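You operate a simulated robot arm through the tools that you are given. There is no shell and no other tool.

The job below is to be done with a simulated robot arm. You get a single attempt, and the scene is never put back.

## Task
Swap the black mains plug for the white one in socket 1.
Fine: strip off first, black plug into the empty holder under the strip, strip back on last.
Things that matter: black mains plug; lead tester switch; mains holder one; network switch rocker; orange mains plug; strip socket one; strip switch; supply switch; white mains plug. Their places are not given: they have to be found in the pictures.

It is judged by the outcome, as a careful person would: the job done as asked, and still so three seconds after it is handed in. It fails if anything else is knocked over, pushed out of place, dropped, spilled or broken.

## Robot
A 7-joint arm with a fingered hand, fixed in place. Base frame: the origin is on the floor under the middle of its stand, x ahead of it, y to its left, z up. Units: mm, rad, N and s.
It reaches about 1023 mm from its shoulder. Its first joint turns from -2.897 to 2.897 rad. Payload 4 kg.
Tool frame: the origin (TCP) lies between the finger pads and is the grasp point; the fingertips stand 30 mm ahead of it; z points along the fingers, y is the line along which they close. The gripper opens to 104 mm; its body begins 35 mm behind the TCP. The gripper is a hand of 4 fingers: y runs from the thumb to the fingers, the wrist lies at [-15, -113, -190] in the tool frame, and closing takes about 1.5 s.
Orientation is told as [roll, pitch, yaw] about the base's x, y, z axes, in that order, counted from this pose: with the fingers straight down and the wrist toward the robot, the tool's x, y and z point along [0, 1, 0], [1, 0, 0] and [0, 0, -1] of the base frame.

## Interface
- The arm moves only by the tool jog_arm. Its argument "steps" is a list of rows, each an object (a shift or turn left out is 0, a gripper value left out holds the last) with "slide": the shift along the tool's x, y, z in units of 200 mm (1.0 is 200 mm), a list of three; "delta_rot": the turn, a rotation vector about the tool's x, y, z in units of 45 degrees (1.0 is 45 degrees), a list of three. In form: [{"slide": [x, y, z], "delta_rot": [ax, ay, az]}, ...]. A call has 1 to 20 rows; each row is the pose to reach, as a shift and turn from the pose commanded when the call began, along the tool's axes at that moment. "fingers" is the finger opening in mm, from 0 to 104, set as the call begins (left out, the last holds). A call with a number of a shift or a turn outside -1 to 1 is refused whole. Rows are played at 5 a second. More than 50 mm and 0.15 rad between two rows, or a gripper value outside its range, and nothing of the call is played. A pose out of reach is approached as far as the arm can. The call stops where the force on the tool passes 90 N (or 10 N more than at its start, if that is more) or the arm is blocked; 0.2 s more then pass. Each finger travels about 153 mm/s and halts on what it meets, pressing with about 28 N; the grip force reading is that of the motor and also rises with nothing between the fingers. The clock runs only during rows and for 0.2 s after the last one: add rows that repeat a pose to give the fingers time. It gives the time, the measured TCP pose, the force on the tool (base axes), the opening and the grip force at its end, in the units of the frame above (readings bear some noise), with the torque about the TCP (base axes, N m) and any sound that the robot's microphone picked up.
- Cameras (640 x 400 px; columns grow to the right, rows downward): "scene" is fixed at [48, 514.8, 1902]; the picture's right is [-0.96, -0.28, 0.00], its down [-0.12, 0.41, -0.90] and it looks along [0.25, -0.87, -0.43] (base axes); focal length 323 px, centre (320, 200). "wrist" rides on the gripper at [61, -92, -130] in the tool frame; the picture's right is [-0.81, 0.27, -0.52], its down [-0.53, -0.71, 0.46] and it looks along [-0.24, 0.64, 0.72] (tool axes); focal length 275 px, centre (320, 200).
- camera(camera): a new picture of that camera. No time passes.
- finger_targets(index, middle, ring, thumb_bend, thumb_turn): sets how far each is bent, from 0 (flat) to 100 (curled in); at 30 the hand is open as for a grip, at 70 the pads meet at the TCP. One left out holds its place. A second passes; each finger stops where it meets its share of the squeeze, and holds until it gets a number again. A gripper value or a shape takes the hand back. It gives what a move gives, with no picture; readings hold the bend of each and the force on the fingers (four entries, about 0 where the hand has none), thumb and palm. thumb_turn goes from beside the hand (0) to across from the fingers (100), as for a grip.
- set_grasp(shape): the hand has 4 fingers and takes this shape, open, in about a second: jaw (thumb against the fingers, like two jaws); tri (thumb and two fingers); tip (a fingertip pinch); poke (one finger out to press); point (the index stretched); flat (the hand flat); cup (the hand cupped); fist (a fist). The gripper value then closes the fingers along that shape, each until it touches; the sizes above hold for jaw. It gives what a move gives, with no picture.
- pixel_to_xyz(camera, pixels): for up to 12 pixels [column, row] of the newest picture of that camera ("zoom" is the newest enlarged one), the place [x, y, z] in the base frame of the surface seen there, good to about 2 mm, but the place of the scene camera against the robot may be out by one fixed shift of up to 25 mm in any direction. No time passes.
- close_up(camera, box): a new picture of the part [left, top, right, bottom] of that camera's present view, enlarged. No time passes.
- finish_job(): hands the job in; it is judged then, once.

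Leave the gripper open and the arm clear of the work at the hand-in unless told otherwise.

The tools are called after "Call:" as a command line: name --argument value ..., lists and objects as JSON in quotes. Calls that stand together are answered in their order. jog_arm: Moves the arm, as the interface text tells. Its arguments: {"type":"object","properties":{"steps":{"type":"array","items":{"type":"object","properties":{"slide":{"type":"array","items":{"type":"number"}},"delta_rot":{"type":"array","items":{"type":"number"}}}}},"fingers":{"type":"number"}},"required":["steps"]} The other tools are called the same way: set_grasp (shape) gives the hand a shape; finger_targets (index, middle, ring, thumb_bend, thumb_turn) moves the fingers one by one; camera (camera) takes a picture; pixel_to_xyz (camera, pixels) gives the place of the surface under pixels of a picture; close_up (camera, box) takes an enlarged picture of a part of a camera's view; finish_job () hands the job in.

At the start:

```text
t: 0.0
ee_pos: [138.4, -432.9, 1434.2]
tool_rot: [0.001, 0.0, 0.001]
contact_force: [-0.2, 0.2, -0.8]
wrist_torque: [0.0, 0.01, 0.01]
gripper_width: 103.4
grip_force: 0.1
shape: jaw
bend: [30.0, 30.0, 30.0, 30.0, 98.0]
finger forces: [0.1, 0.0, 0.1, 0.0, 0.1, 0.1]
```

scene: 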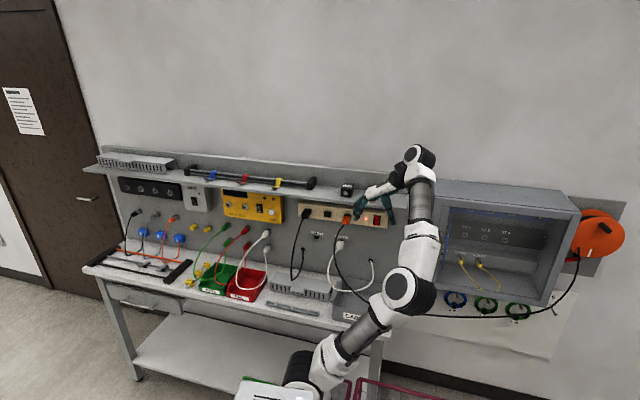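
wrist: 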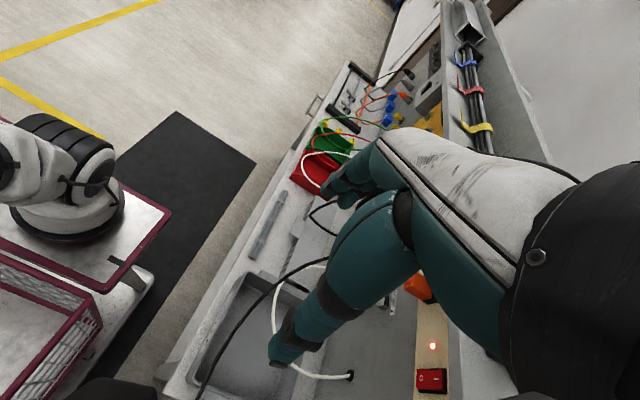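

I see the bench with a beige strip around (345,213) in the scene picture, with a black plug near (305,213), an orange plug near (347,219) and a red switch at about (378,220). I'll take enlarged views to identify each item.

Call:
close_up --camera "scene" --box '[270, 180, 410, 268]'

Call:
close_up --camera "scene" --box '[90, 150, 290, 275]'

Call:
close_up --camera "scene" --box '[270, 220, 410, 308]'

```text
4.55 times, centred on (340, 224) of scene
```

zoom: 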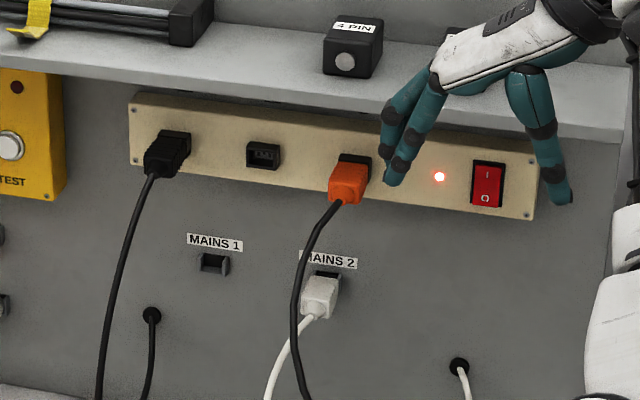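

```text
3.20 times, centred on (190, 212) of scene
```

zoom: 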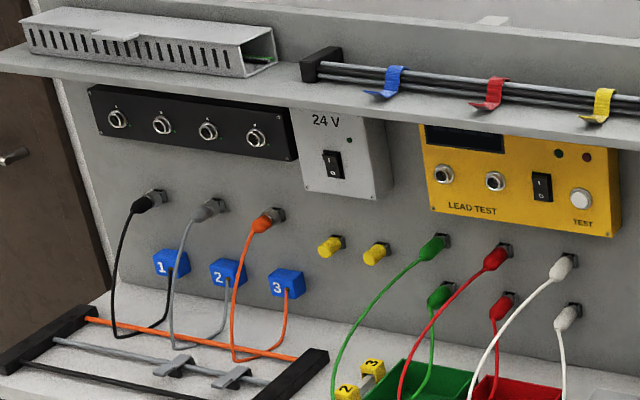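

```text
4.55 times, centred on (340, 264) of scene
```

zoom: 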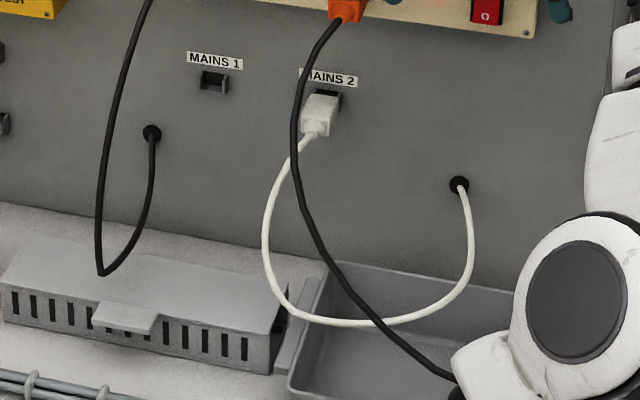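

The strip has the black plug in its left socket, an empty one in the middle and the orange plug on the right, with a lit lamp and a red rocker. MAINS 1 below is empty and MAINS 2 holds the white plug. I'll re-take the strip close-up and measure points there.

Call:
close_up --camera "scene" --box '[290, 190, 400, 258]'

```text
5.82 times, centred on (345, 224) of scene
```

zoom: 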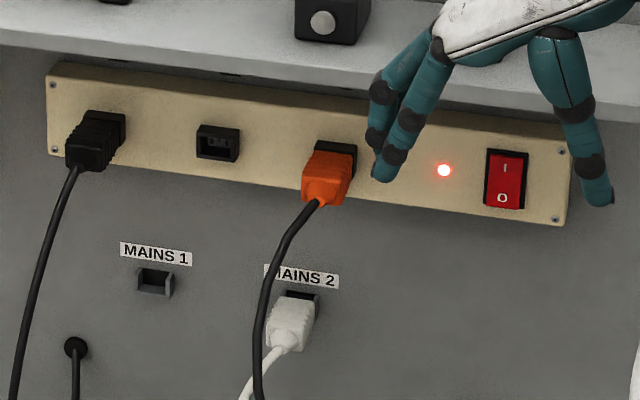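

In this enlarged view I see the black plug at (92,140), the empty socket at (218,144), the orange plug at (328,175), the lamp at (444,170), the rocker at (506,180), the MAINS 1 holder at (155,282) and the white plug at (290,325). I'll measure those points.

Call:
pixel_to_xyz --camera "zoom" --pixels '[[86, 150], [117, 130], [218, 144], [325, 185], [444, 170], [506, 168], [503, 198], [155, 282], [288, 325], [302, 298], [430, 290], [270, 120]]'

Call:
pixel_to_xyz --camera "zoom" --pixels '[[378, 172], [595, 198], [320, 30], [230, 60], [230, 40], [60, 200], [360, 60], [550, 110], [570, 160], [487, 150], [527, 208], [140, 282]]'

```text
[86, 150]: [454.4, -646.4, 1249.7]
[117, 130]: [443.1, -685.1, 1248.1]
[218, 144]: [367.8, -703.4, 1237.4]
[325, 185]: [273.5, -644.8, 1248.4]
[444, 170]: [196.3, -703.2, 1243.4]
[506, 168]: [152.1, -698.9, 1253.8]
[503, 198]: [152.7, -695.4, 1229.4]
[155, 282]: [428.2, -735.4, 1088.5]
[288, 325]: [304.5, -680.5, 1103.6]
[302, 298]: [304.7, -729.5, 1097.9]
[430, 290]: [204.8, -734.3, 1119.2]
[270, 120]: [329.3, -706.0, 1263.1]
```

```text
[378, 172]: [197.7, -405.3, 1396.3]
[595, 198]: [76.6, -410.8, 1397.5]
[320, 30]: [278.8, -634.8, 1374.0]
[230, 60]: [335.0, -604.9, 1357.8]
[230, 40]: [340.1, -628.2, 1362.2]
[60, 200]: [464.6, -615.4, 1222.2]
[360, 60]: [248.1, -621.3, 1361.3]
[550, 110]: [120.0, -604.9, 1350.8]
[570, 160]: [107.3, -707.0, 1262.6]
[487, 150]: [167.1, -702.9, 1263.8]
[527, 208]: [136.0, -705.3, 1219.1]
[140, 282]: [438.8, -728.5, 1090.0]
```

The wrist view also shows the lamp near (433,346) and the red rocker near (431,380). I'll measure those in the wrist camera to find the fixed offset of the scene camera.

Call:
camera --camera "wrist"

Call:
close_up --camera "wrist" --box '[380, 310, 500, 400]'

```text
taken
```

wrist: 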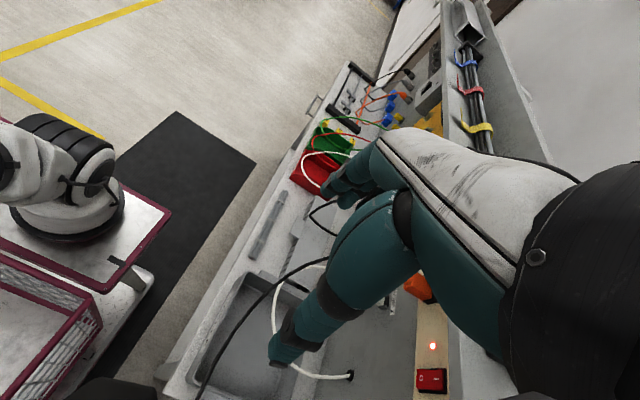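

```text
4.44 times, centred on (440, 355) of wrist
```

zoom: 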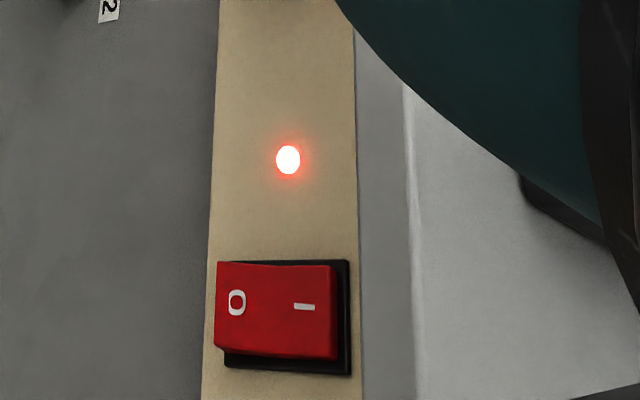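

The rocker shows "O" at the lower end (left in this view) and "I" at the upper end, and the lamp is lit, so it's on. I'll measure the lamp and the rocker in this wrist zoom.

Call:
pixel_to_xyz --camera "zoom" --pixels '[[288, 160], [237, 303], [305, 307], [217, 350], [345, 370], [345, 262], [210, 250], [357, 250], [110, 12], [385, 200], [222, 365]]'

```text
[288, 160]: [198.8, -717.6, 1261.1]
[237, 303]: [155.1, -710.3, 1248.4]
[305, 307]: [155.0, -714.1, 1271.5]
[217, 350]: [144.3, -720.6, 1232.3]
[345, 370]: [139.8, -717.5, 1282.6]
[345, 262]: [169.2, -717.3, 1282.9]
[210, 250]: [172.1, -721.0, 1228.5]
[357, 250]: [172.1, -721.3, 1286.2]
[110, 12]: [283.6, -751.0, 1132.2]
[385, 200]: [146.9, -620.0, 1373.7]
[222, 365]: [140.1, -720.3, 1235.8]
```

The offset comes out consistent: true = scene + about [2.4, -14.7, +18.3]. Next I'll enlarge the strip, the holders and the leads to check socket shapes, markings and where the orange plug's lead runs relative to the white plug.

Call:
close_up --camera "scene" --box '[293, 200, 325, 220]'

Call:
close_up --camera "scene" --box '[325, 205, 365, 230]'

Call:
close_up --camera "scene" --box '[305, 228, 361, 263]'

```text
16.00 times, centred on (309, 210) of scene
```

zoom: 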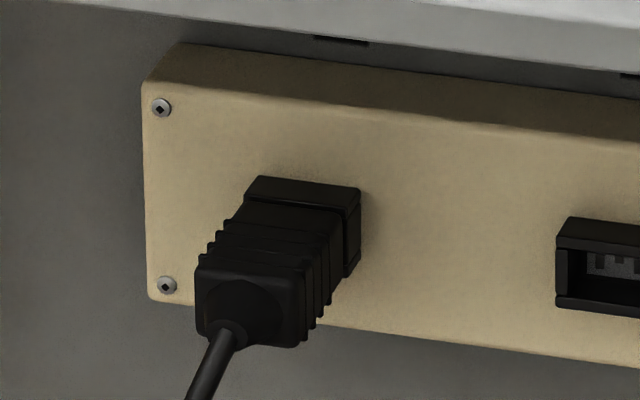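

```text
16.00 times, centred on (345, 218) of scene
```

zoom: 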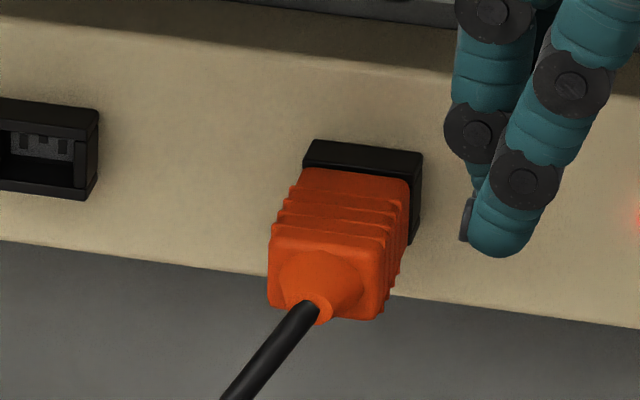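

```text
11.43 times, centred on (333, 246) of scene
```

zoom: 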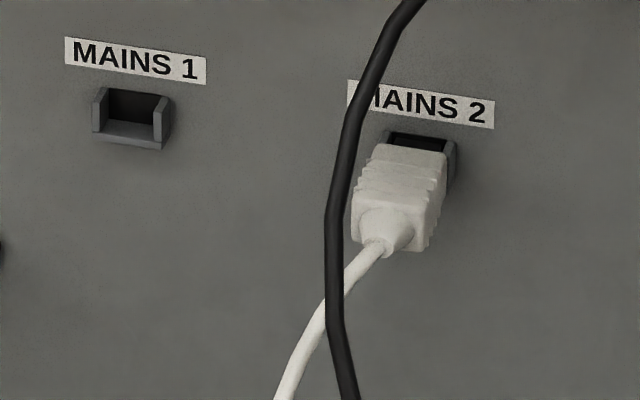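

The holders look like U-shaped brackets (open at the top). I'll measure points on the white plug, both holders and the orange plug's lead in this enlarged view.

Call:
pixel_to_xyz --camera "zoom" --pixels '[[98, 115], [165, 118], [130, 135], [130, 105], [155, 115], [410, 160], [400, 185], [370, 215], [440, 200], [425, 240], [380, 245], [448, 160]]'

Call:
pixel_to_xyz --camera "zoom" --pixels '[[405, 10], [370, 75], [345, 150], [334, 210], [333, 290], [342, 360], [350, 390], [352, 280], [320, 320], [285, 385], [405, 140], [395, 235]]'

```text
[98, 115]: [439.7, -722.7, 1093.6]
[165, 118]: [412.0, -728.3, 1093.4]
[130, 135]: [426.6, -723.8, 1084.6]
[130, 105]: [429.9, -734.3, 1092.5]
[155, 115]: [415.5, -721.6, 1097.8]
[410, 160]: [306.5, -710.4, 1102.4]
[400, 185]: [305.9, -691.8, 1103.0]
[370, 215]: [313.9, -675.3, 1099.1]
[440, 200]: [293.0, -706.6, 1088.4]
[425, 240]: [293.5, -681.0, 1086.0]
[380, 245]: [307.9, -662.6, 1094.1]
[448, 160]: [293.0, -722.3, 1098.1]
```

```text
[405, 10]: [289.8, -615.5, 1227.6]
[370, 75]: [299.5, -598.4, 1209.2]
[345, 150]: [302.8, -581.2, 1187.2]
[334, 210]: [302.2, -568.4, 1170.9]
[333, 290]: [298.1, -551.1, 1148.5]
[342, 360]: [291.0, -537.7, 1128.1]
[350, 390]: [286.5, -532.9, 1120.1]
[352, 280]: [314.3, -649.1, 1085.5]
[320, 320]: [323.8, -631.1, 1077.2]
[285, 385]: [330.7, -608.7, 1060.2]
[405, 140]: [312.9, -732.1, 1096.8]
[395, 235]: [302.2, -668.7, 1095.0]
```

True positions after correcting the offset: the rocker's "O" end is near [155,-710,1248], the black plug near [455,-665,1268], the white plug near [307,-690,1118], and MAINS 1 near [429,-740,1108]. The orange plug's lead drops in front of the white plug, from about [292,-630,1246] to [289,-548,1138], so I need to stay clear of it.

First I'll turn the hand to face the wall, rolling -45° while lowering 90 mm, out in free space.

Call:
jog_arm --steps '[{"slide": [0, 0, 0.075], "delta_rot": [0, -0.1667, 0]}, {"slide": [0, 0, 0.15], "delta_rot": [0, -0.3333, 0]}, {"slide": [0, 0, 0.225], "delta_rot": [0, -0.5, 0]}, {"slide": [0, 0, 0.3], "delta_rot": [0, -0.6667, 0]}, {"slide": [0, 0, 0.375], "delta_rot": [0, -0.8333, 0]}, {"slide": [0, 0, 0.45], "delta_rot": [0, -1, 0]}, {"slide": [0, 0, 0.45], "delta_rot": [0, -1, 0]}]'

```text
t: 1.6
ee_pos: [138.8, -432.5, 1344.8]
tool_rot: [-0.787, -0.001, 0.0]
contact_force: [0.1, -0.5, 1.1]
wrist_torque: [0.0, 0.0, -0.03]
gripper_width: 103.7
grip_force: 0.1
shape: jaw
bend: [30.0, 30.0, 30.0, 30.0, 98.0]
finger forces: [0.0, 0.1, 0.0, 0.0, 0.0, 0.0]
```

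The pose reached matches the command. Next comes the second -45° of roll, moving another 60 mm straight down.

Call:
jog_arm --steps '[{"slide": [0.035, 0, 0.035], "delta_rot": [0, -0.1667, 0]}, {"slide": [0.07, 0, 0.07], "delta_rot": [0, -0.3333, 0]}, {"slide": [0.106, 0, 0.106], "delta_rot": [0, -0.5, 0]}, {"slide": [0.141, 0, 0.141], "delta_rot": [0, -0.6667, 0]}, {"slide": [0.177, 0, 0.177], "delta_rot": [0, -0.8333, 0]}, {"slide": [0.212, 0, 0.212], "delta_rot": [0, -1, 0]}, {"slide": [0.212, 0, 0.212], "delta_rot": [0, -1, 0]}]'

Call:
camera --camera "wrist"

Call:
camera --camera "scene"

```text
t: 3.2
ee_pos: [137.0, -433.2, 1284.0]
tool_rot: [-1.572, 0.001, 0.0]
contact_force: [0.5, 0.7, -0.3]
wrist_torque: [0.0, -0.01, 0.01]
gripper_width: 103.5
grip_force: 0.2
shape: jaw
bend: [30.0, 30.0, 30.0, 30.0, 98.0]
finger forces: [0.0, 0.0, 0.0, 0.0, 0.0, 0.1]
```

```text
taken
```

wrist: 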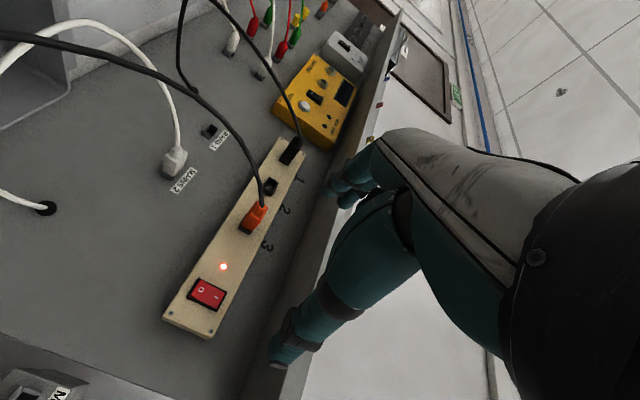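

```text
taken
```

scene: 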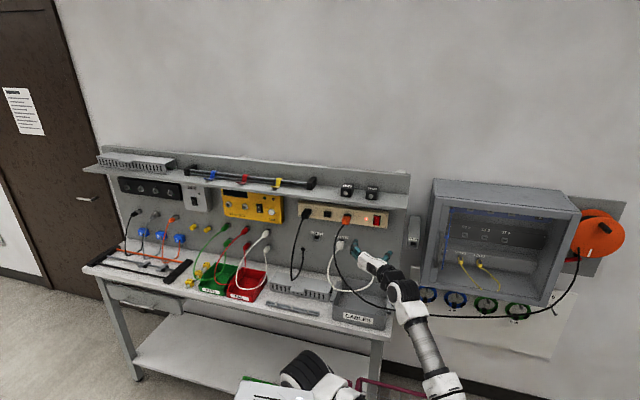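

The wrist camera now has a clear view of the strip with numbers 1, 2 and 3 above it; the black plug is in socket 1. I'll enlarge this view for accurate measurements.

Call:
close_up --camera "wrist" --box '[220, 110, 332, 180]'

Call:
close_up --camera "wrist" --box '[140, 100, 260, 200]'

```text
5.71 times, centred on (276, 145) of wrist
```

zoom: 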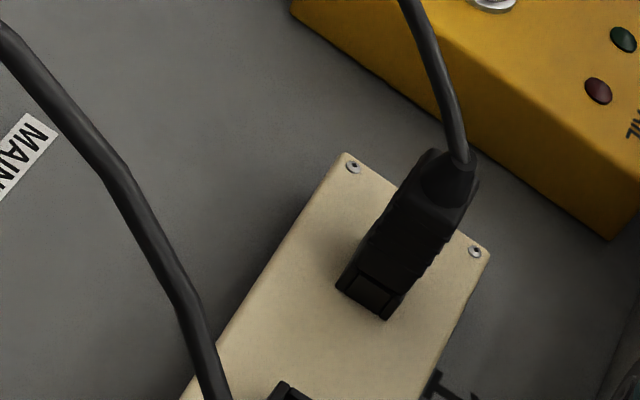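

```text
4.00 times, centred on (200, 150) of wrist
```

zoom: 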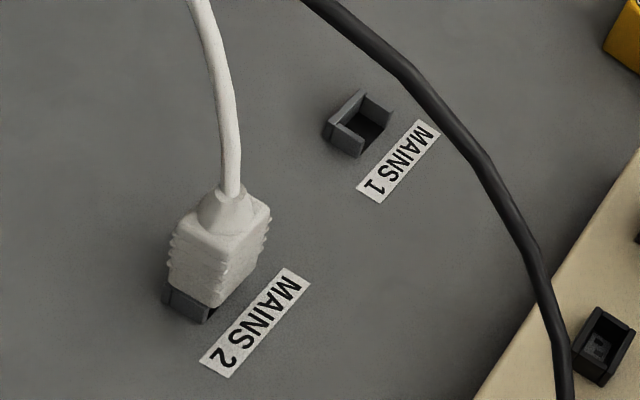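

This view shows MAINS 1 as a U-shaped holder, open at the top and front, and the white plug seated in MAINS 2. I'll measure the plug and holder corners.

Call:
pixel_to_xyz --camera "zoom" --pixels '[[325, 125], [362, 92], [330, 140], [362, 155], [390, 110], [345, 125], [362, 135], [370, 120], [390, 130], [320, 133], [350, 110], [300, 60]]'

Call:
pixel_to_xyz --camera "zoom" --pixels '[[172, 225], [222, 240], [268, 210], [215, 305], [172, 280], [200, 265], [255, 255], [165, 300], [210, 320], [228, 205], [232, 188], [240, 270]]'

Call:
pixel_to_xyz --camera "zoom" --pixels '[[232, 150], [222, 90], [205, 30], [190, 2], [310, 2], [410, 75], [490, 180], [540, 260], [560, 350], [605, 345], [590, 335], [612, 350]]'

```text
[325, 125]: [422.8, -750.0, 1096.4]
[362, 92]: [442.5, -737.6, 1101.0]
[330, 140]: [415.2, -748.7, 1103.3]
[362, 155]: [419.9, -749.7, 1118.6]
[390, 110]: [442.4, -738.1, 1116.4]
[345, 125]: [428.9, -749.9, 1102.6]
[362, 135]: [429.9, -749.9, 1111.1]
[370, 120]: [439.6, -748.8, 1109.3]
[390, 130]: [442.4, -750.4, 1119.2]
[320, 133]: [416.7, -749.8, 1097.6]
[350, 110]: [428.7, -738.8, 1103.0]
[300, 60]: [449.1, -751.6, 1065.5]
```

```text
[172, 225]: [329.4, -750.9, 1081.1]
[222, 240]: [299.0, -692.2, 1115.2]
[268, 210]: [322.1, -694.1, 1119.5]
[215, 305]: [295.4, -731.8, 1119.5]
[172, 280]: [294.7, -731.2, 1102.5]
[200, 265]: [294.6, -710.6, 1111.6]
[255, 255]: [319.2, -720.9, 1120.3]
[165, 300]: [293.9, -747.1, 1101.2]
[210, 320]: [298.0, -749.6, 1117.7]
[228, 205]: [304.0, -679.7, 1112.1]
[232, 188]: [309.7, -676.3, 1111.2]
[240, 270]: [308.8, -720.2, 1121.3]
```

```text
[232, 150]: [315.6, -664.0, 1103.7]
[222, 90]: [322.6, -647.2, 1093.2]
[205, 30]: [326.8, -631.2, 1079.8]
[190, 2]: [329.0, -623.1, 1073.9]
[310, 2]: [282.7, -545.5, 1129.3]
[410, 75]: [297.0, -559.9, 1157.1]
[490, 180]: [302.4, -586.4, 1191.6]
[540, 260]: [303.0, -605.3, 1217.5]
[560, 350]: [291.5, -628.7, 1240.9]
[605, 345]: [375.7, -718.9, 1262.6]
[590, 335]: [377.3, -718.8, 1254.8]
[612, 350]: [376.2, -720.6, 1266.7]
```

The white plug's body measures x 295–322, top z≈1120, y from about -732 to -690. Now I'll measure the black plug and the empty socket from the wrist view.

Call:
close_up --camera "wrist" --box '[240, 120, 312, 165]'

Call:
pixel_to_xyz --camera "zoom" --pixels '[[265, 130], [330, 210], [390, 225], [430, 250], [375, 330], [320, 310], [310, 290], [445, 130], [470, 100], [455, 40], [420, 60], [360, 150]]'

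```text
8.89 times, centred on (276, 142) of wrist
```

zoom: 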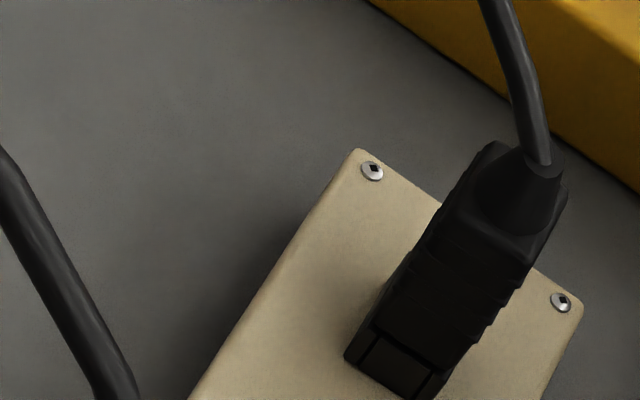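

```text
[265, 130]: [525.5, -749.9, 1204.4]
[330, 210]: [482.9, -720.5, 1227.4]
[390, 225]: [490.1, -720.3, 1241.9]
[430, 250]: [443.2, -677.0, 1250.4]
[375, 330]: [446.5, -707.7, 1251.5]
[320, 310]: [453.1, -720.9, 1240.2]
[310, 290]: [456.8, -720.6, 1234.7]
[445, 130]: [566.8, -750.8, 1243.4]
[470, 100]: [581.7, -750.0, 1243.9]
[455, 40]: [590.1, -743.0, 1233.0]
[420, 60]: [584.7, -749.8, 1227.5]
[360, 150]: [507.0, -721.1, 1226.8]
```

Those picks came before I'd seen the new enlargement, so I'll repeat the measurement with pixels on the black plug itself: body corners near (495,145), (565,190), (410,270), (500,300), and the bezel near (350,355), (405,395).

Call:
pixel_to_xyz --camera "zoom" --pixels '[[496, 150], [560, 205], [520, 255], [478, 235], [440, 215], [430, 250], [475, 330], [410, 300], [375, 325], [440, 375], [360, 350], [543, 165]]'

Call:
close_up --camera "wrist" --box '[228, 160, 308, 260]'

```text
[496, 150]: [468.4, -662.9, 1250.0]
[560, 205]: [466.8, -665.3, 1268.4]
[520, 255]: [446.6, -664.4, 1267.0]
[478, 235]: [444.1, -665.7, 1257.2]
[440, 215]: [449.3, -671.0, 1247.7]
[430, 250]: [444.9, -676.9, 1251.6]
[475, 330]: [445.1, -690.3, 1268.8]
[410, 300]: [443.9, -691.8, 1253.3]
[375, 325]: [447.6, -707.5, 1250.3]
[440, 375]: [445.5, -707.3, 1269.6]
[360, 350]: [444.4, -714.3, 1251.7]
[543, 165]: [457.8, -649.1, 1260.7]
```

```text
4.00 times, centred on (268, 210) of wrist
```

zoom: 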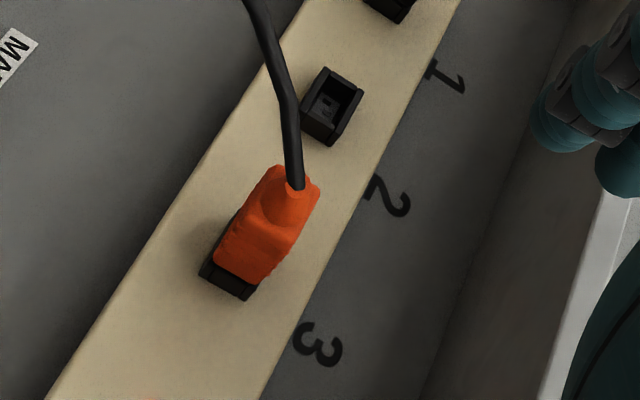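

Black plug: x 444–470 (centre ≈457), z 1249–1270 (centre ≈1260), rear face y≈-664, bezel front y≈-707. There's plenty of room here, so I'll set the "poke" shape and see where the pressing fingertip ends up.

Call:
set_grasp --shape "poke"

Call:
camera --camera "wrist"

Call:
close_up --camera "scene" --box '[330, 200, 458, 280]'

```text
t: 4.1
ee_pos: [137.4, -433.6, 1283.9]
tool_rot: [-1.571, 0.001, 0.001]
contact_force: [0.2, -0.5, -0.8]
wrist_torque: [0.01, 0.02, 0.01]
gripper_width: 0.2
grip_force: 0.1
shape: poke
bend: [70.0, 70.0, 99.0, 100.0, 100.0]
finger forces: [0.0, 0.0, 0.0, 0.1, 0.0, 0.0]
```

```text
taken
```

wrist: 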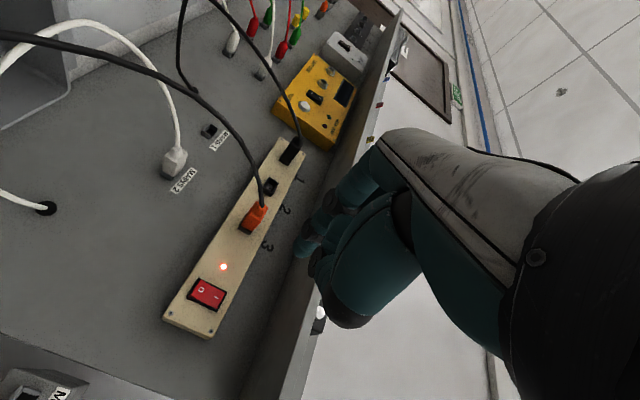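

```text
5.00 times, centred on (394, 240) of scene
```

zoom: 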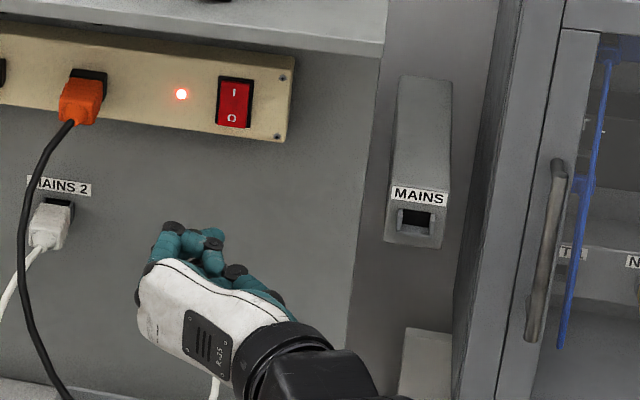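

In the poke shape index and middle are bent to 70, with ring and thumb curled. I'll enlarge the hand in both views and measure where the fingertips really are.

Call:
close_up --camera "scene" --box '[352, 238, 392, 263]'

Call:
pixel_to_xyz --camera "zoom" --pixels '[[200, 120], [320, 100], [400, 200], [250, 200], [100, 200], [150, 150]]'

Call:
close_up --camera "wrist" --box '[270, 160, 430, 340]'

```text
16.00 times, centred on (372, 250) of scene
```

zoom: 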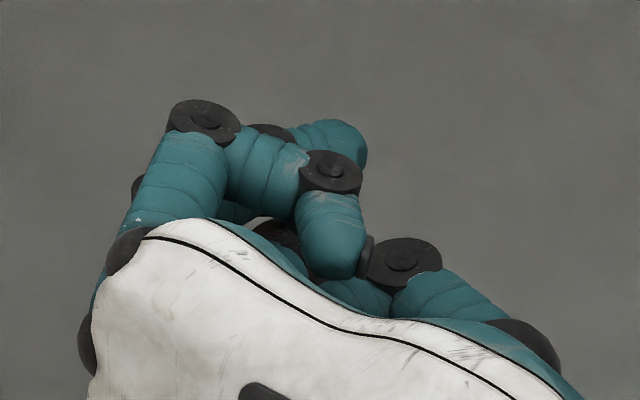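

```text
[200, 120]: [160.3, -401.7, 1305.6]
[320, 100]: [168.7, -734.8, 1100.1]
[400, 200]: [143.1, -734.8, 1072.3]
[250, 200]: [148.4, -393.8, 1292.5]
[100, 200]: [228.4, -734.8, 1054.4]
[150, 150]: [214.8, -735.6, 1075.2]
```

```text
2.22 times, centred on (350, 250) of wrist
```

zoom: 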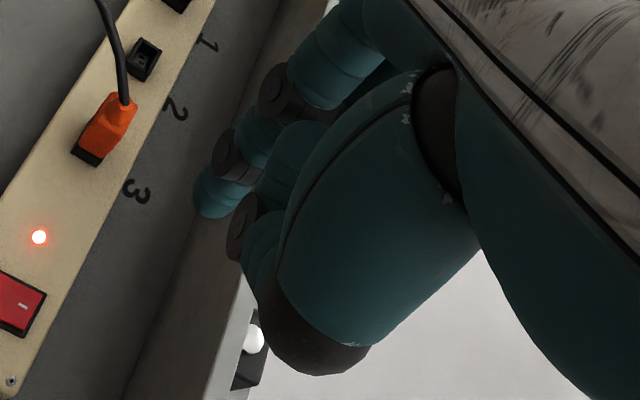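

I'll measure the visible fingertip and joints in this wrist zoom: the tip near (207,200), joints near (230,155), (280,95), (240,230), and the other finger pieces.

Call:
pixel_to_xyz --camera "zoom" --pixels '[[205, 200], [220, 205], [232, 158], [255, 130], [280, 95], [238, 232], [255, 255], [265, 175], [330, 60], [300, 340], [250, 210], [198, 185]]'

```text
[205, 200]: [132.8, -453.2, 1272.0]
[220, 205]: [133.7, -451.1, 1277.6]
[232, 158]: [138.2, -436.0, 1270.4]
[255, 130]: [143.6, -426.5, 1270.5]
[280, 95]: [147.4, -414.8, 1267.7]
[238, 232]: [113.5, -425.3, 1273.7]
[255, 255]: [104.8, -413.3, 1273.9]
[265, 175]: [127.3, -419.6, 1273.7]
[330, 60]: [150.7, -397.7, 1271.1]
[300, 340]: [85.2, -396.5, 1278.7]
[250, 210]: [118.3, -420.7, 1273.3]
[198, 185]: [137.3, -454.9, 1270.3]
```

The pressing fingertip sits about 30 mm ahead of the TCP. Middle is also at 70, so I'll curl it away so only the index presses the "O" half of the rocker.

Call:
finger_targets --index 70 --middle 100

Call:
close_up --camera "wrist" --box '[260, 160, 400, 340]'

Call:
close_up --camera "scene" --box '[352, 238, 392, 263]'

```text
t: 5.1
ee_pos: [137.0, -433.5, 1284.6]
tool_rot: [-1.571, 0.001, -0.001]
contact_force: [-0.3, 0.3, 0.6]
wrist_torque: [-0.01, -0.01, 0.02]
gripper_width: 31.5
grip_force: 0.0
shape: fingers
bend: [70.0, 100.0, 99.0, 100.0, 100.0]
finger forces: [0.0, 0.0, 0.0, 0.1, 0.0, 0.0]
```

```text
2.22 times, centred on (330, 250) of wrist
```

zoom: 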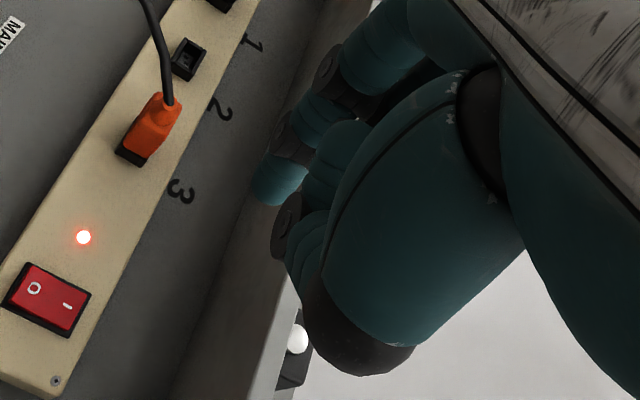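

```text
16.00 times, centred on (372, 250) of scene
```

zoom: 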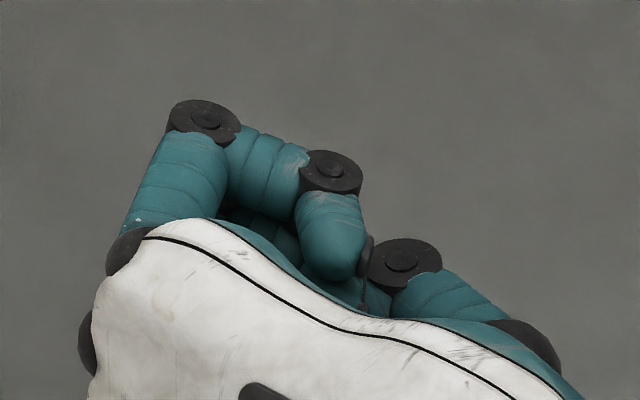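

The picture changed, so I'll measure the fingers that are now visible in the wrist view.

Call:
close_up --camera "wrist" --box '[290, 160, 370, 280]'

Call:
pixel_to_xyz --camera "wrist" --pixels '[[312, 243], [318, 240], [324, 250], [330, 235], [312, 235], [330, 220], [335, 240], [345, 225], [320, 262], [335, 212]]'

```text
3.33 times, centred on (330, 220) of wrist
```

zoom: 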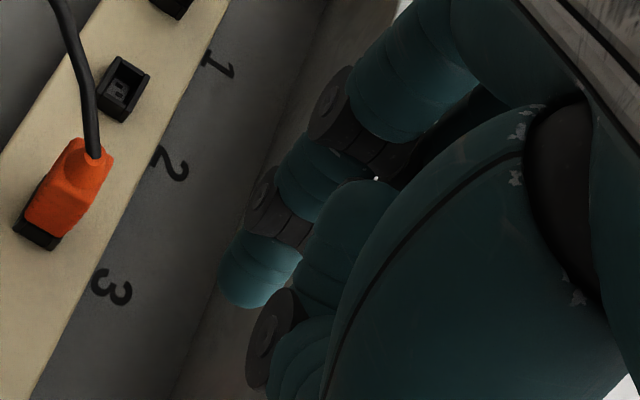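

```text
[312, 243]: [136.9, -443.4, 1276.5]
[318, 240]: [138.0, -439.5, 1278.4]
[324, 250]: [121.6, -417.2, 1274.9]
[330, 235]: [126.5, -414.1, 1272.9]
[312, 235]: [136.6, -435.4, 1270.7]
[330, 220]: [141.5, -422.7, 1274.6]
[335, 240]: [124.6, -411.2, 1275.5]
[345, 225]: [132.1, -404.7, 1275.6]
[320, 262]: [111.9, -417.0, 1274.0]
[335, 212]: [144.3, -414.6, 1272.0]
```

I'll take a fresh wrist picture and zoom, then measure the index tip (zoom ≈ (245,285)).

Call:
camera --camera "wrist"

Call:
pixel_to_xyz --camera "zoom" --pixels '[[230, 285], [245, 295], [260, 270], [285, 255], [225, 265], [265, 200], [290, 225], [320, 170], [330, 105], [270, 300], [265, 340], [400, 300]]'

```text
taken
```

wrist: 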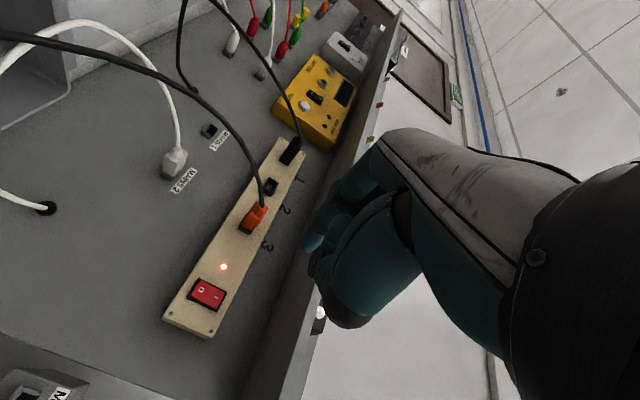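

```text
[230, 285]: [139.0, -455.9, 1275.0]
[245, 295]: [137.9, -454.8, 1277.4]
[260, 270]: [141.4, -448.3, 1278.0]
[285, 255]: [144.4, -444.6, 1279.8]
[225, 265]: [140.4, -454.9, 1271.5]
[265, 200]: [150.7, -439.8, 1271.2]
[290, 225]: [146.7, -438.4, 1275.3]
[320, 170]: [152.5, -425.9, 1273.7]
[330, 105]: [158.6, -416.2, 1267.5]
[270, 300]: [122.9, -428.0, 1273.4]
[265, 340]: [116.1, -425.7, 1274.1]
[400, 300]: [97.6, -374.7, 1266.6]
```

The index tip is around TCP + [5, -26, -4] (base axes). Before moving in, I'll check how far the cabinet on the right and the conduit box stick out near the wrist's path.

Call:
camera --camera "scene"

Call:
pixel_to_xyz --camera "scene" --pixels '[[425, 240], [432, 190], [428, 220], [436, 230], [445, 215], [446, 260], [415, 240], [413, 218], [405, 200], [436, 183], [422, 285], [440, 205]]'

```text
taken
```

scene: 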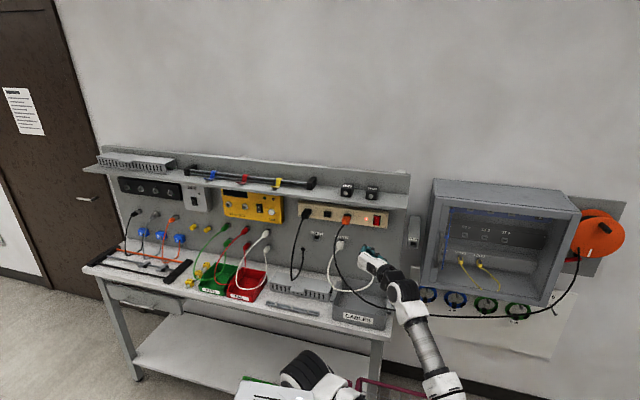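

```text
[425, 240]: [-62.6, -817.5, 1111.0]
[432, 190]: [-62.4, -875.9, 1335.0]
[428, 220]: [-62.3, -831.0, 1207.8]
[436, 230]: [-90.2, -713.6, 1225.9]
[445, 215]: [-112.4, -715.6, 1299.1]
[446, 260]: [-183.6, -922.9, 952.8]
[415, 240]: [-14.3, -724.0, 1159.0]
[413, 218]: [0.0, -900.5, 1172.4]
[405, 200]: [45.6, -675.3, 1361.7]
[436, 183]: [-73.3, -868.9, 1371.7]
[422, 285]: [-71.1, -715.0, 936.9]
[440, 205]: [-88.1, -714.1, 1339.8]
```

The cabinet stays beyond x < -60 and y < -715, so it's no obstacle. I'll move the hand to in front of the rocker: TCP to about [150, -620, 1250], leaving the index tip about 64 mm short of it.

Call:
jog_arm --steps '[{"slide": [0.035, 0.013, 0.1866]}, {"slide": [0.07, 0.026, 0.3732]}, {"slide": [0.105, 0.039, 0.56]}, {"slide": [0.14, 0.052, 0.746]}, {"slide": [0.173, 0.065, 0.9325]}, {"slide": [0.173, 0.065, 0.9325]}]'

Call:
camera --camera "wrist"

Call:
camera --camera "scene"

```text
t: 6.5
ee_pos: [153.1, -621.1, 1251.3]
tool_rot: [-1.571, -0.001, 0.0]
contact_force: [-0.4, 0.4, 0.5]
wrist_torque: [-0.02, 0.01, -0.03]
gripper_width: 31.4
grip_force: 0.2
shape: fingers
bend: [70.0, 100.0, 99.0, 100.0, 100.0]
finger forces: [0.0, 0.1, 0.0, 0.0, 0.0, 0.0]
```

```text
taken
```

wrist: 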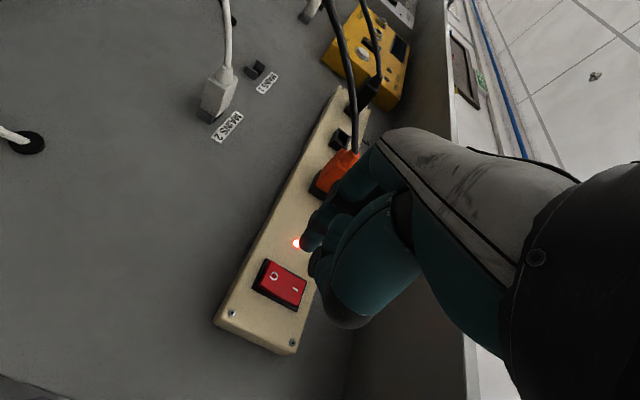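

```text
taken
```

scene: 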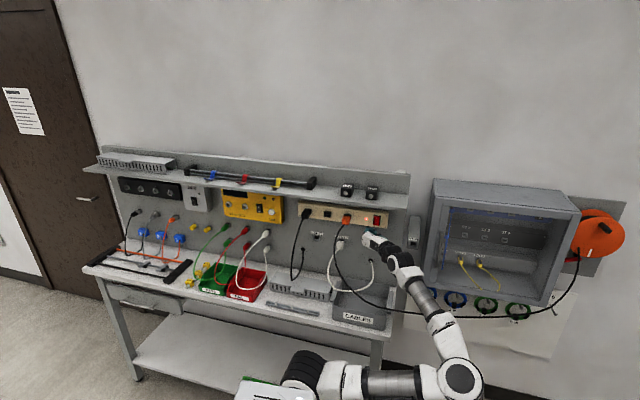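

The hand is now in front of the rocker. I'll enlarge the wrist view around the fingertip and the rocker and measure both.

Call:
close_up --camera "wrist" --box '[235, 190, 363, 310]'

```text
3.33 times, centred on (299, 250) of wrist
```

zoom: 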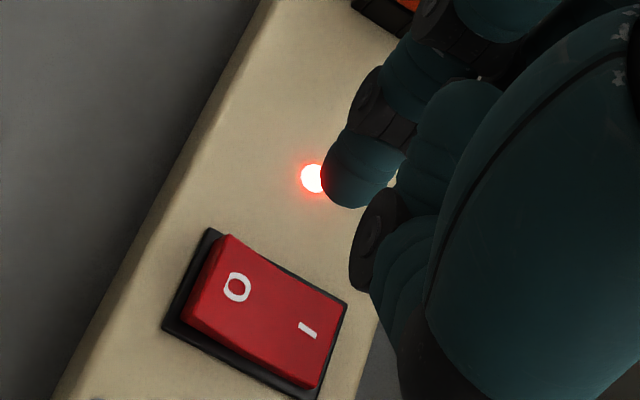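

Call:
pixel_to_xyz --camera "zoom" --pixels '[[335, 190], [350, 205], [325, 175], [375, 175], [237, 287], [307, 330], [190, 320], [230, 238], [340, 302], [320, 388], [260, 300], [210, 275]]'

```text
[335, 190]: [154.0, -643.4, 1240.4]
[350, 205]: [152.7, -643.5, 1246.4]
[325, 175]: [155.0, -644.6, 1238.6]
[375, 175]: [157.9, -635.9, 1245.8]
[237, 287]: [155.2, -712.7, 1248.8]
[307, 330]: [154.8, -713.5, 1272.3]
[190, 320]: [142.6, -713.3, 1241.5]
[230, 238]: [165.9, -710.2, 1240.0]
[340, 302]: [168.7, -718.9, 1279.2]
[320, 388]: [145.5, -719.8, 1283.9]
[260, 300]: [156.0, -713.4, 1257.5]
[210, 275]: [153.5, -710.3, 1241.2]
```

The index tip sits near [155, -646, 1245], in line with the "O" end at [155, -712, 1246]. I'll advance 60 mm straight at the wall, which should stop about 6 mm short.

Call:
jog_arm --steps '[{"slide": [0, 0, 0.1]}, {"slide": [0, 0, 0.2]}, {"slide": [0, 0, 0.3]}, {"slide": [0, 0, 0.3]}]'

Call:
close_up --camera "wrist" --box '[235, 190, 363, 310]'

```text
t: 7.5
ee_pos: [151.2, -680.2, 1249.6]
tool_rot: [-1.571, -0.002, -0.002]
contact_force: [-0.9, 0.1, -0.6]
wrist_torque: [0.02, -0.05, 0.0]
gripper_width: 31.1
grip_force: 0.1
shape: fingers
bend: [70.0, 100.0, 99.0, 100.0, 100.0]
finger forces: [0.2, 0.1, 0.0, 0.0, 0.0, 0.0]
```

```text
3.33 times, centred on (299, 250) of wrist
```

zoom: 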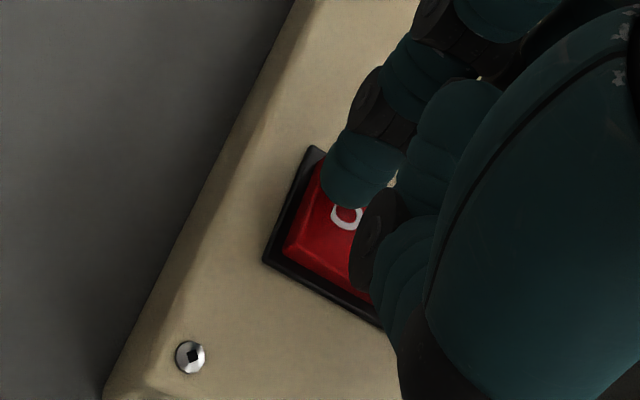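

The tip is right over the "O" end. Now I'll press slowly in small increments of a few millimetres, watching force and sound.

Call:
jog_arm --steps '[{"slide": [0, 0, 0.015]}, {"slide": [0, 0, 0.03]}, {"slide": [0, 0, 0.04]}]'

```text
t: 8.3
ee_pos: [155.0, -684.1, 1250.7]
tool_rot: [-1.568, 0.002, 0.005]
contact_force: [12.6, 49.6, -11.0]
wrist_torque: [0.4, 0.06, 0.59]
gripper_width: 29.5
grip_force: 24.9
shape: fingers
bend: [71.0, 100.0, 99.0, 100.0, 100.0]
finger forces: [50.4, 0.0, 0.1, 0.0, 0.0, 0.1]
```

There's contact with about 50 N push-back and no click reported. I'll look at the rocker and lamp before pressing further.

Call:
close_up --camera "wrist" --box '[235, 190, 363, 310]'

Call:
close_up --camera "scene" --box '[340, 200, 404, 240]'

```text
3.33 times, centred on (299, 250) of wrist
```

zoom: 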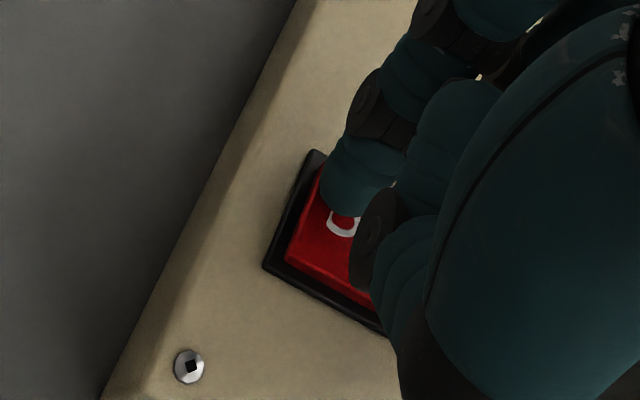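

```text
10.00 times, centred on (372, 220) of scene
```

zoom: 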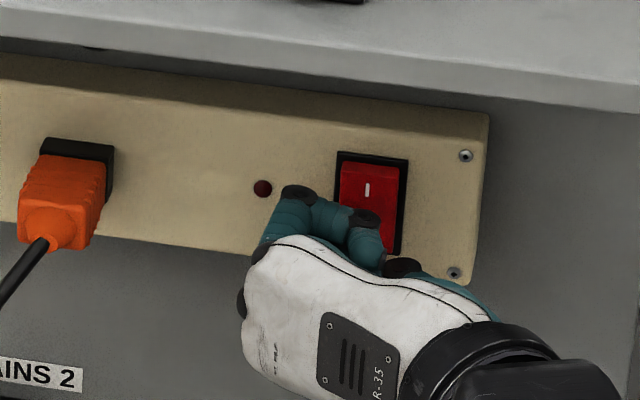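

The lamp has gone dark and the "I" end is now standing out, so the strip is off. I'll back straight off from the rocker by 120 mm.

Call:
jog_arm --steps '[{"slide": [0, 0, -0.1]}, {"slide": [0, 0, -0.25]}, {"slide": [0, 0, -0.45]}, {"slide": [0, 0, -0.65]}, {"slide": [0, 0, -0.85]}, {"slide": [0, 0, -0.85]}]'

Call:
close_up --camera "wrist" --box '[140, 110, 340, 360]'

Call:
close_up --camera "scene" --box '[290, 190, 400, 258]'

```text
t: 9.7
ee_pos: [153.2, -516.7, 1249.3]
tool_rot: [-1.571, 0.0, 0.002]
contact_force: [0.2, -1.0, 0.0]
wrist_torque: [0.02, -0.01, -0.01]
gripper_width: 31.3
grip_force: 0.0
shape: fingers
bend: [70.0, 100.0, 99.0, 100.0, 100.0]
finger forces: [0.0, 0.1, 0.0, 0.1, 0.0, 0.0]
```

```text
1.60 times, centred on (240, 235) of wrist
```

zoom: 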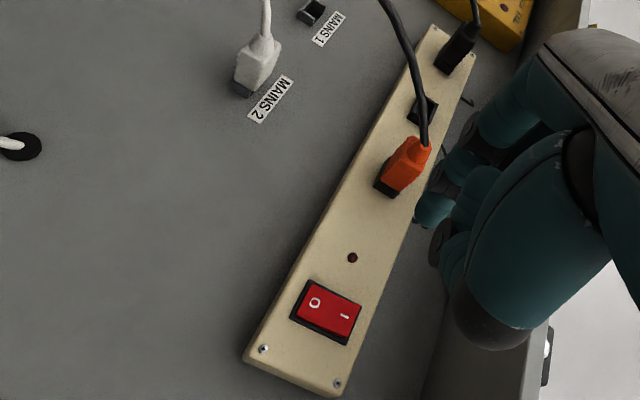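

```text
5.82 times, centred on (345, 224) of scene
```

zoom: 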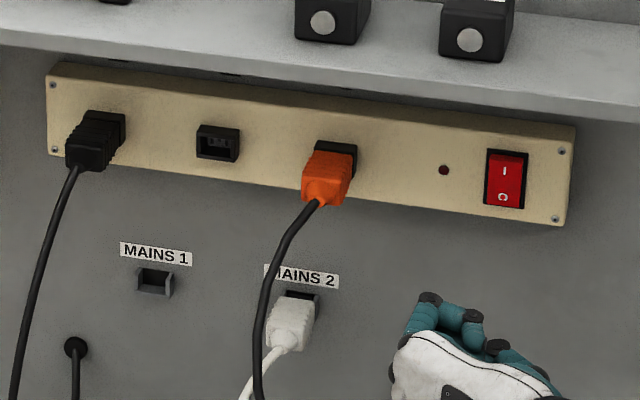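

Switch and lamp confirm off, and nothing else has moved. To plan the plug grips I need the hand's outline, so I'll put the hand back into the jaw shape here in free space and look at it from above, along with the loose leads to the left.

Call:
set_grasp --shape "jaw"

Call:
camera --camera "scene"

Call:
close_up --camera "scene" --box '[340, 215, 420, 265]'

```text
t: 10.6
ee_pos: [152.3, -518.1, 1249.0]
tool_rot: [-1.572, 0.001, 0.001]
contact_force: [0.3, -0.2, -0.1]
wrist_torque: [0.0, -0.03, 0.01]
gripper_width: 104.0
grip_force: 0.0
shape: jaw
bend: [30.0, 30.0, 30.0, 30.0, 98.0]
finger forces: [0.1, 0.0, 0.0, 0.1, 0.1, 0.1]
```

```text
taken
```

scene: 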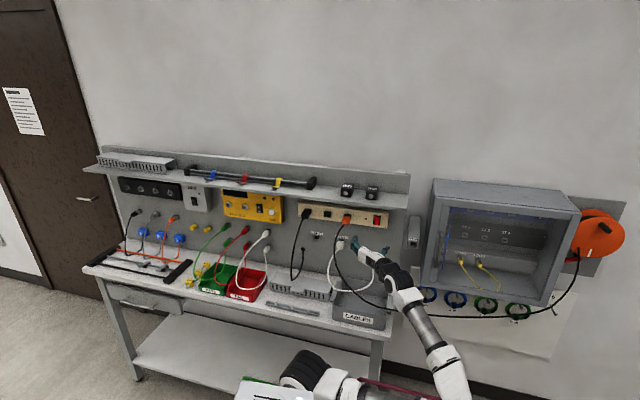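

```text
8.00 times, centred on (380, 240) of scene
```

zoom: 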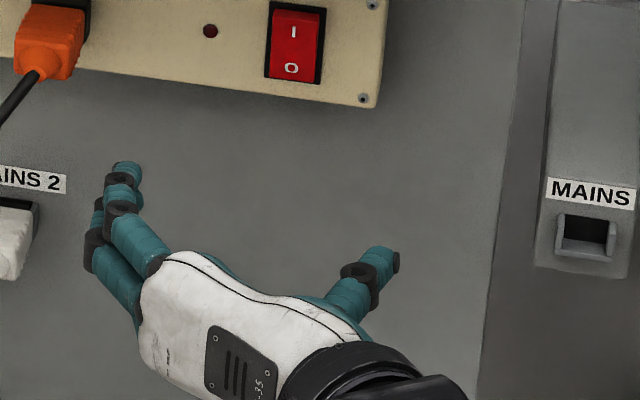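

The hand is open again and clear. I'll measure points on the back of the hand, its fingertips and the wrist cuff.

Call:
pixel_to_xyz --camera "zoom" --pixels '[[125, 172], [120, 210], [150, 262], [95, 255], [105, 215], [145, 310], [145, 365], [200, 390], [240, 270], [385, 255], [365, 275], [330, 370]]'

Call:
close_up --camera "scene" --box '[180, 200, 340, 300]'

```text
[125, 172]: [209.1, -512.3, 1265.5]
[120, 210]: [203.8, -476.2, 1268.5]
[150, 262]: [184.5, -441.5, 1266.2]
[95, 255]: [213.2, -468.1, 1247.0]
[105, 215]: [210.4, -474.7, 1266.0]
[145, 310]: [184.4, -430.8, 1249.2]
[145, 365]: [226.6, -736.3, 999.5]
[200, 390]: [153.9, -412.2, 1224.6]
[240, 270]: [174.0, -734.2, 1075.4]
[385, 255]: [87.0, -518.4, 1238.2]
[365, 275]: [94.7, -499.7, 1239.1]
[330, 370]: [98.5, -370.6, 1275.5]
```

```text
4.00 times, centred on (260, 250) of scene
```

zoom: 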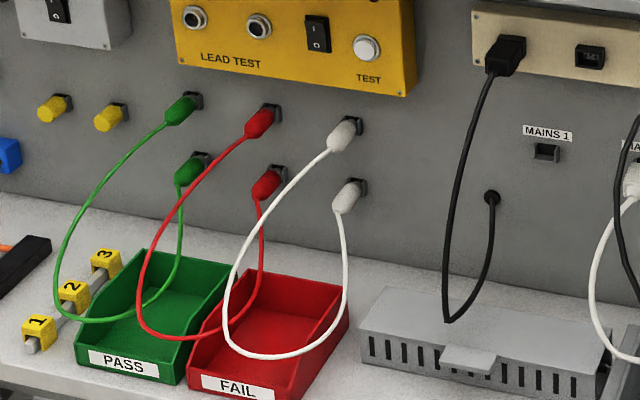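

The back of the hand is only about 72–90 mm behind the TCP. Next I'll trace the orange plug's lead and the white lead lower down to plan an approach that doesn't snag them.

Call:
close_up --camera "scene" --box '[310, 210, 406, 325]'

```text
3.48 times, centred on (358, 268) of scene
```

zoom: 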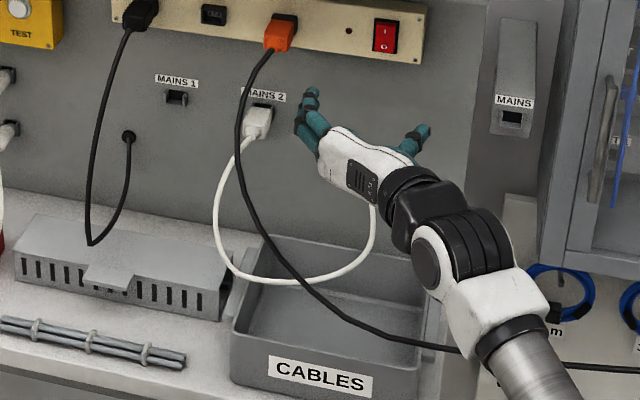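

Call:
pixel_to_xyz --camera "zoom" --pixels '[[239, 120], [239, 150], [243, 180], [251, 206], [262, 228], [276, 251], [290, 270], [304, 285], [320, 299], [345, 316], [370, 328], [420, 343]]'

Call:
pixel_to_xyz --camera "zoom" --pixels '[[244, 146], [234, 162], [222, 185], [216, 208], [217, 240], [226, 264], [250, 279], [300, 284], [350, 262], [103, 100], [93, 170], [90, 240]]'

```text
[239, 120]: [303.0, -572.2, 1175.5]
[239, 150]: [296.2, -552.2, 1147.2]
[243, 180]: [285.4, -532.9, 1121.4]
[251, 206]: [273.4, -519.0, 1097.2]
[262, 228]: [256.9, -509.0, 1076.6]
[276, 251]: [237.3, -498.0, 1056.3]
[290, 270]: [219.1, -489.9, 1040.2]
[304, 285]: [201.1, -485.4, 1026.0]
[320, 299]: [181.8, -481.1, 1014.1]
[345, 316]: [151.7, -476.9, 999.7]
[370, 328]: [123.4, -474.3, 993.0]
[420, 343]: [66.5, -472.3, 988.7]
```

```text
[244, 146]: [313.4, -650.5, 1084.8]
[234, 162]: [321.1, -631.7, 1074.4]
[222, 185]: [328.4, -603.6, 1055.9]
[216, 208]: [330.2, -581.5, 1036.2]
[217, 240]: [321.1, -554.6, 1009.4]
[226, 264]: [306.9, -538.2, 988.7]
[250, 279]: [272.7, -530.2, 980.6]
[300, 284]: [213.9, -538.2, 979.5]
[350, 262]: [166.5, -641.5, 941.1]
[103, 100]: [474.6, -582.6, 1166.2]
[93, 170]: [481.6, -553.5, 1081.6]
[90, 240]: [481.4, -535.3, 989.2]
```

The leads are now mapped. The orange lead passes about [305,-587,1194] → [288,-548,1140] → [259,-524,1095] and off to the right, so the white plug is best reached from its left side with the wrist on the +x side. That means the hand needs a half turn about its pointing axis. First I'll back away into free space around [350, -437, 1290].

Call:
jog_arm --steps '[{"slide": [-0.05, 0, -0.2]}, {"slide": [-0.1, 0.1, -0.4]}, {"slide": [-0.15, 0.3, -0.4]}, {"slide": [-0.2, 0.5, -0.4]}, {"slide": [-0.2, 0.7, -0.4]}, {"slide": [-0.2, 0.9, -0.4]}, {"slide": [-0.2, 1.0, -0.4]}, {"slide": [-0.2, 1.0, -0.4]}]'

Call:
camera --camera "scene"

```text
t: 12.4
ee_pos: [350.8, -439.8, 1294.0]
tool_rot: [-1.569, 0.001, 0.001]
contact_force: [-0.7, -0.7, -0.3]
wrist_torque: [0.0, 0.0, 0.01]
gripper_width: 103.8
grip_force: 0.0
shape: jaw
bend: [30.0, 30.0, 30.0, 30.0, 98.0]
finger forces: [0.0, 0.0, 0.1, 0.0, 0.1, 0.0]
out of reach, approached as far as the arm can: row 7, 8
```

```text
taken
```

scene: 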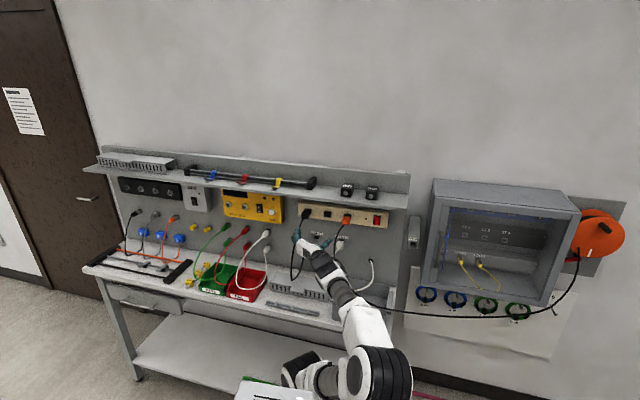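

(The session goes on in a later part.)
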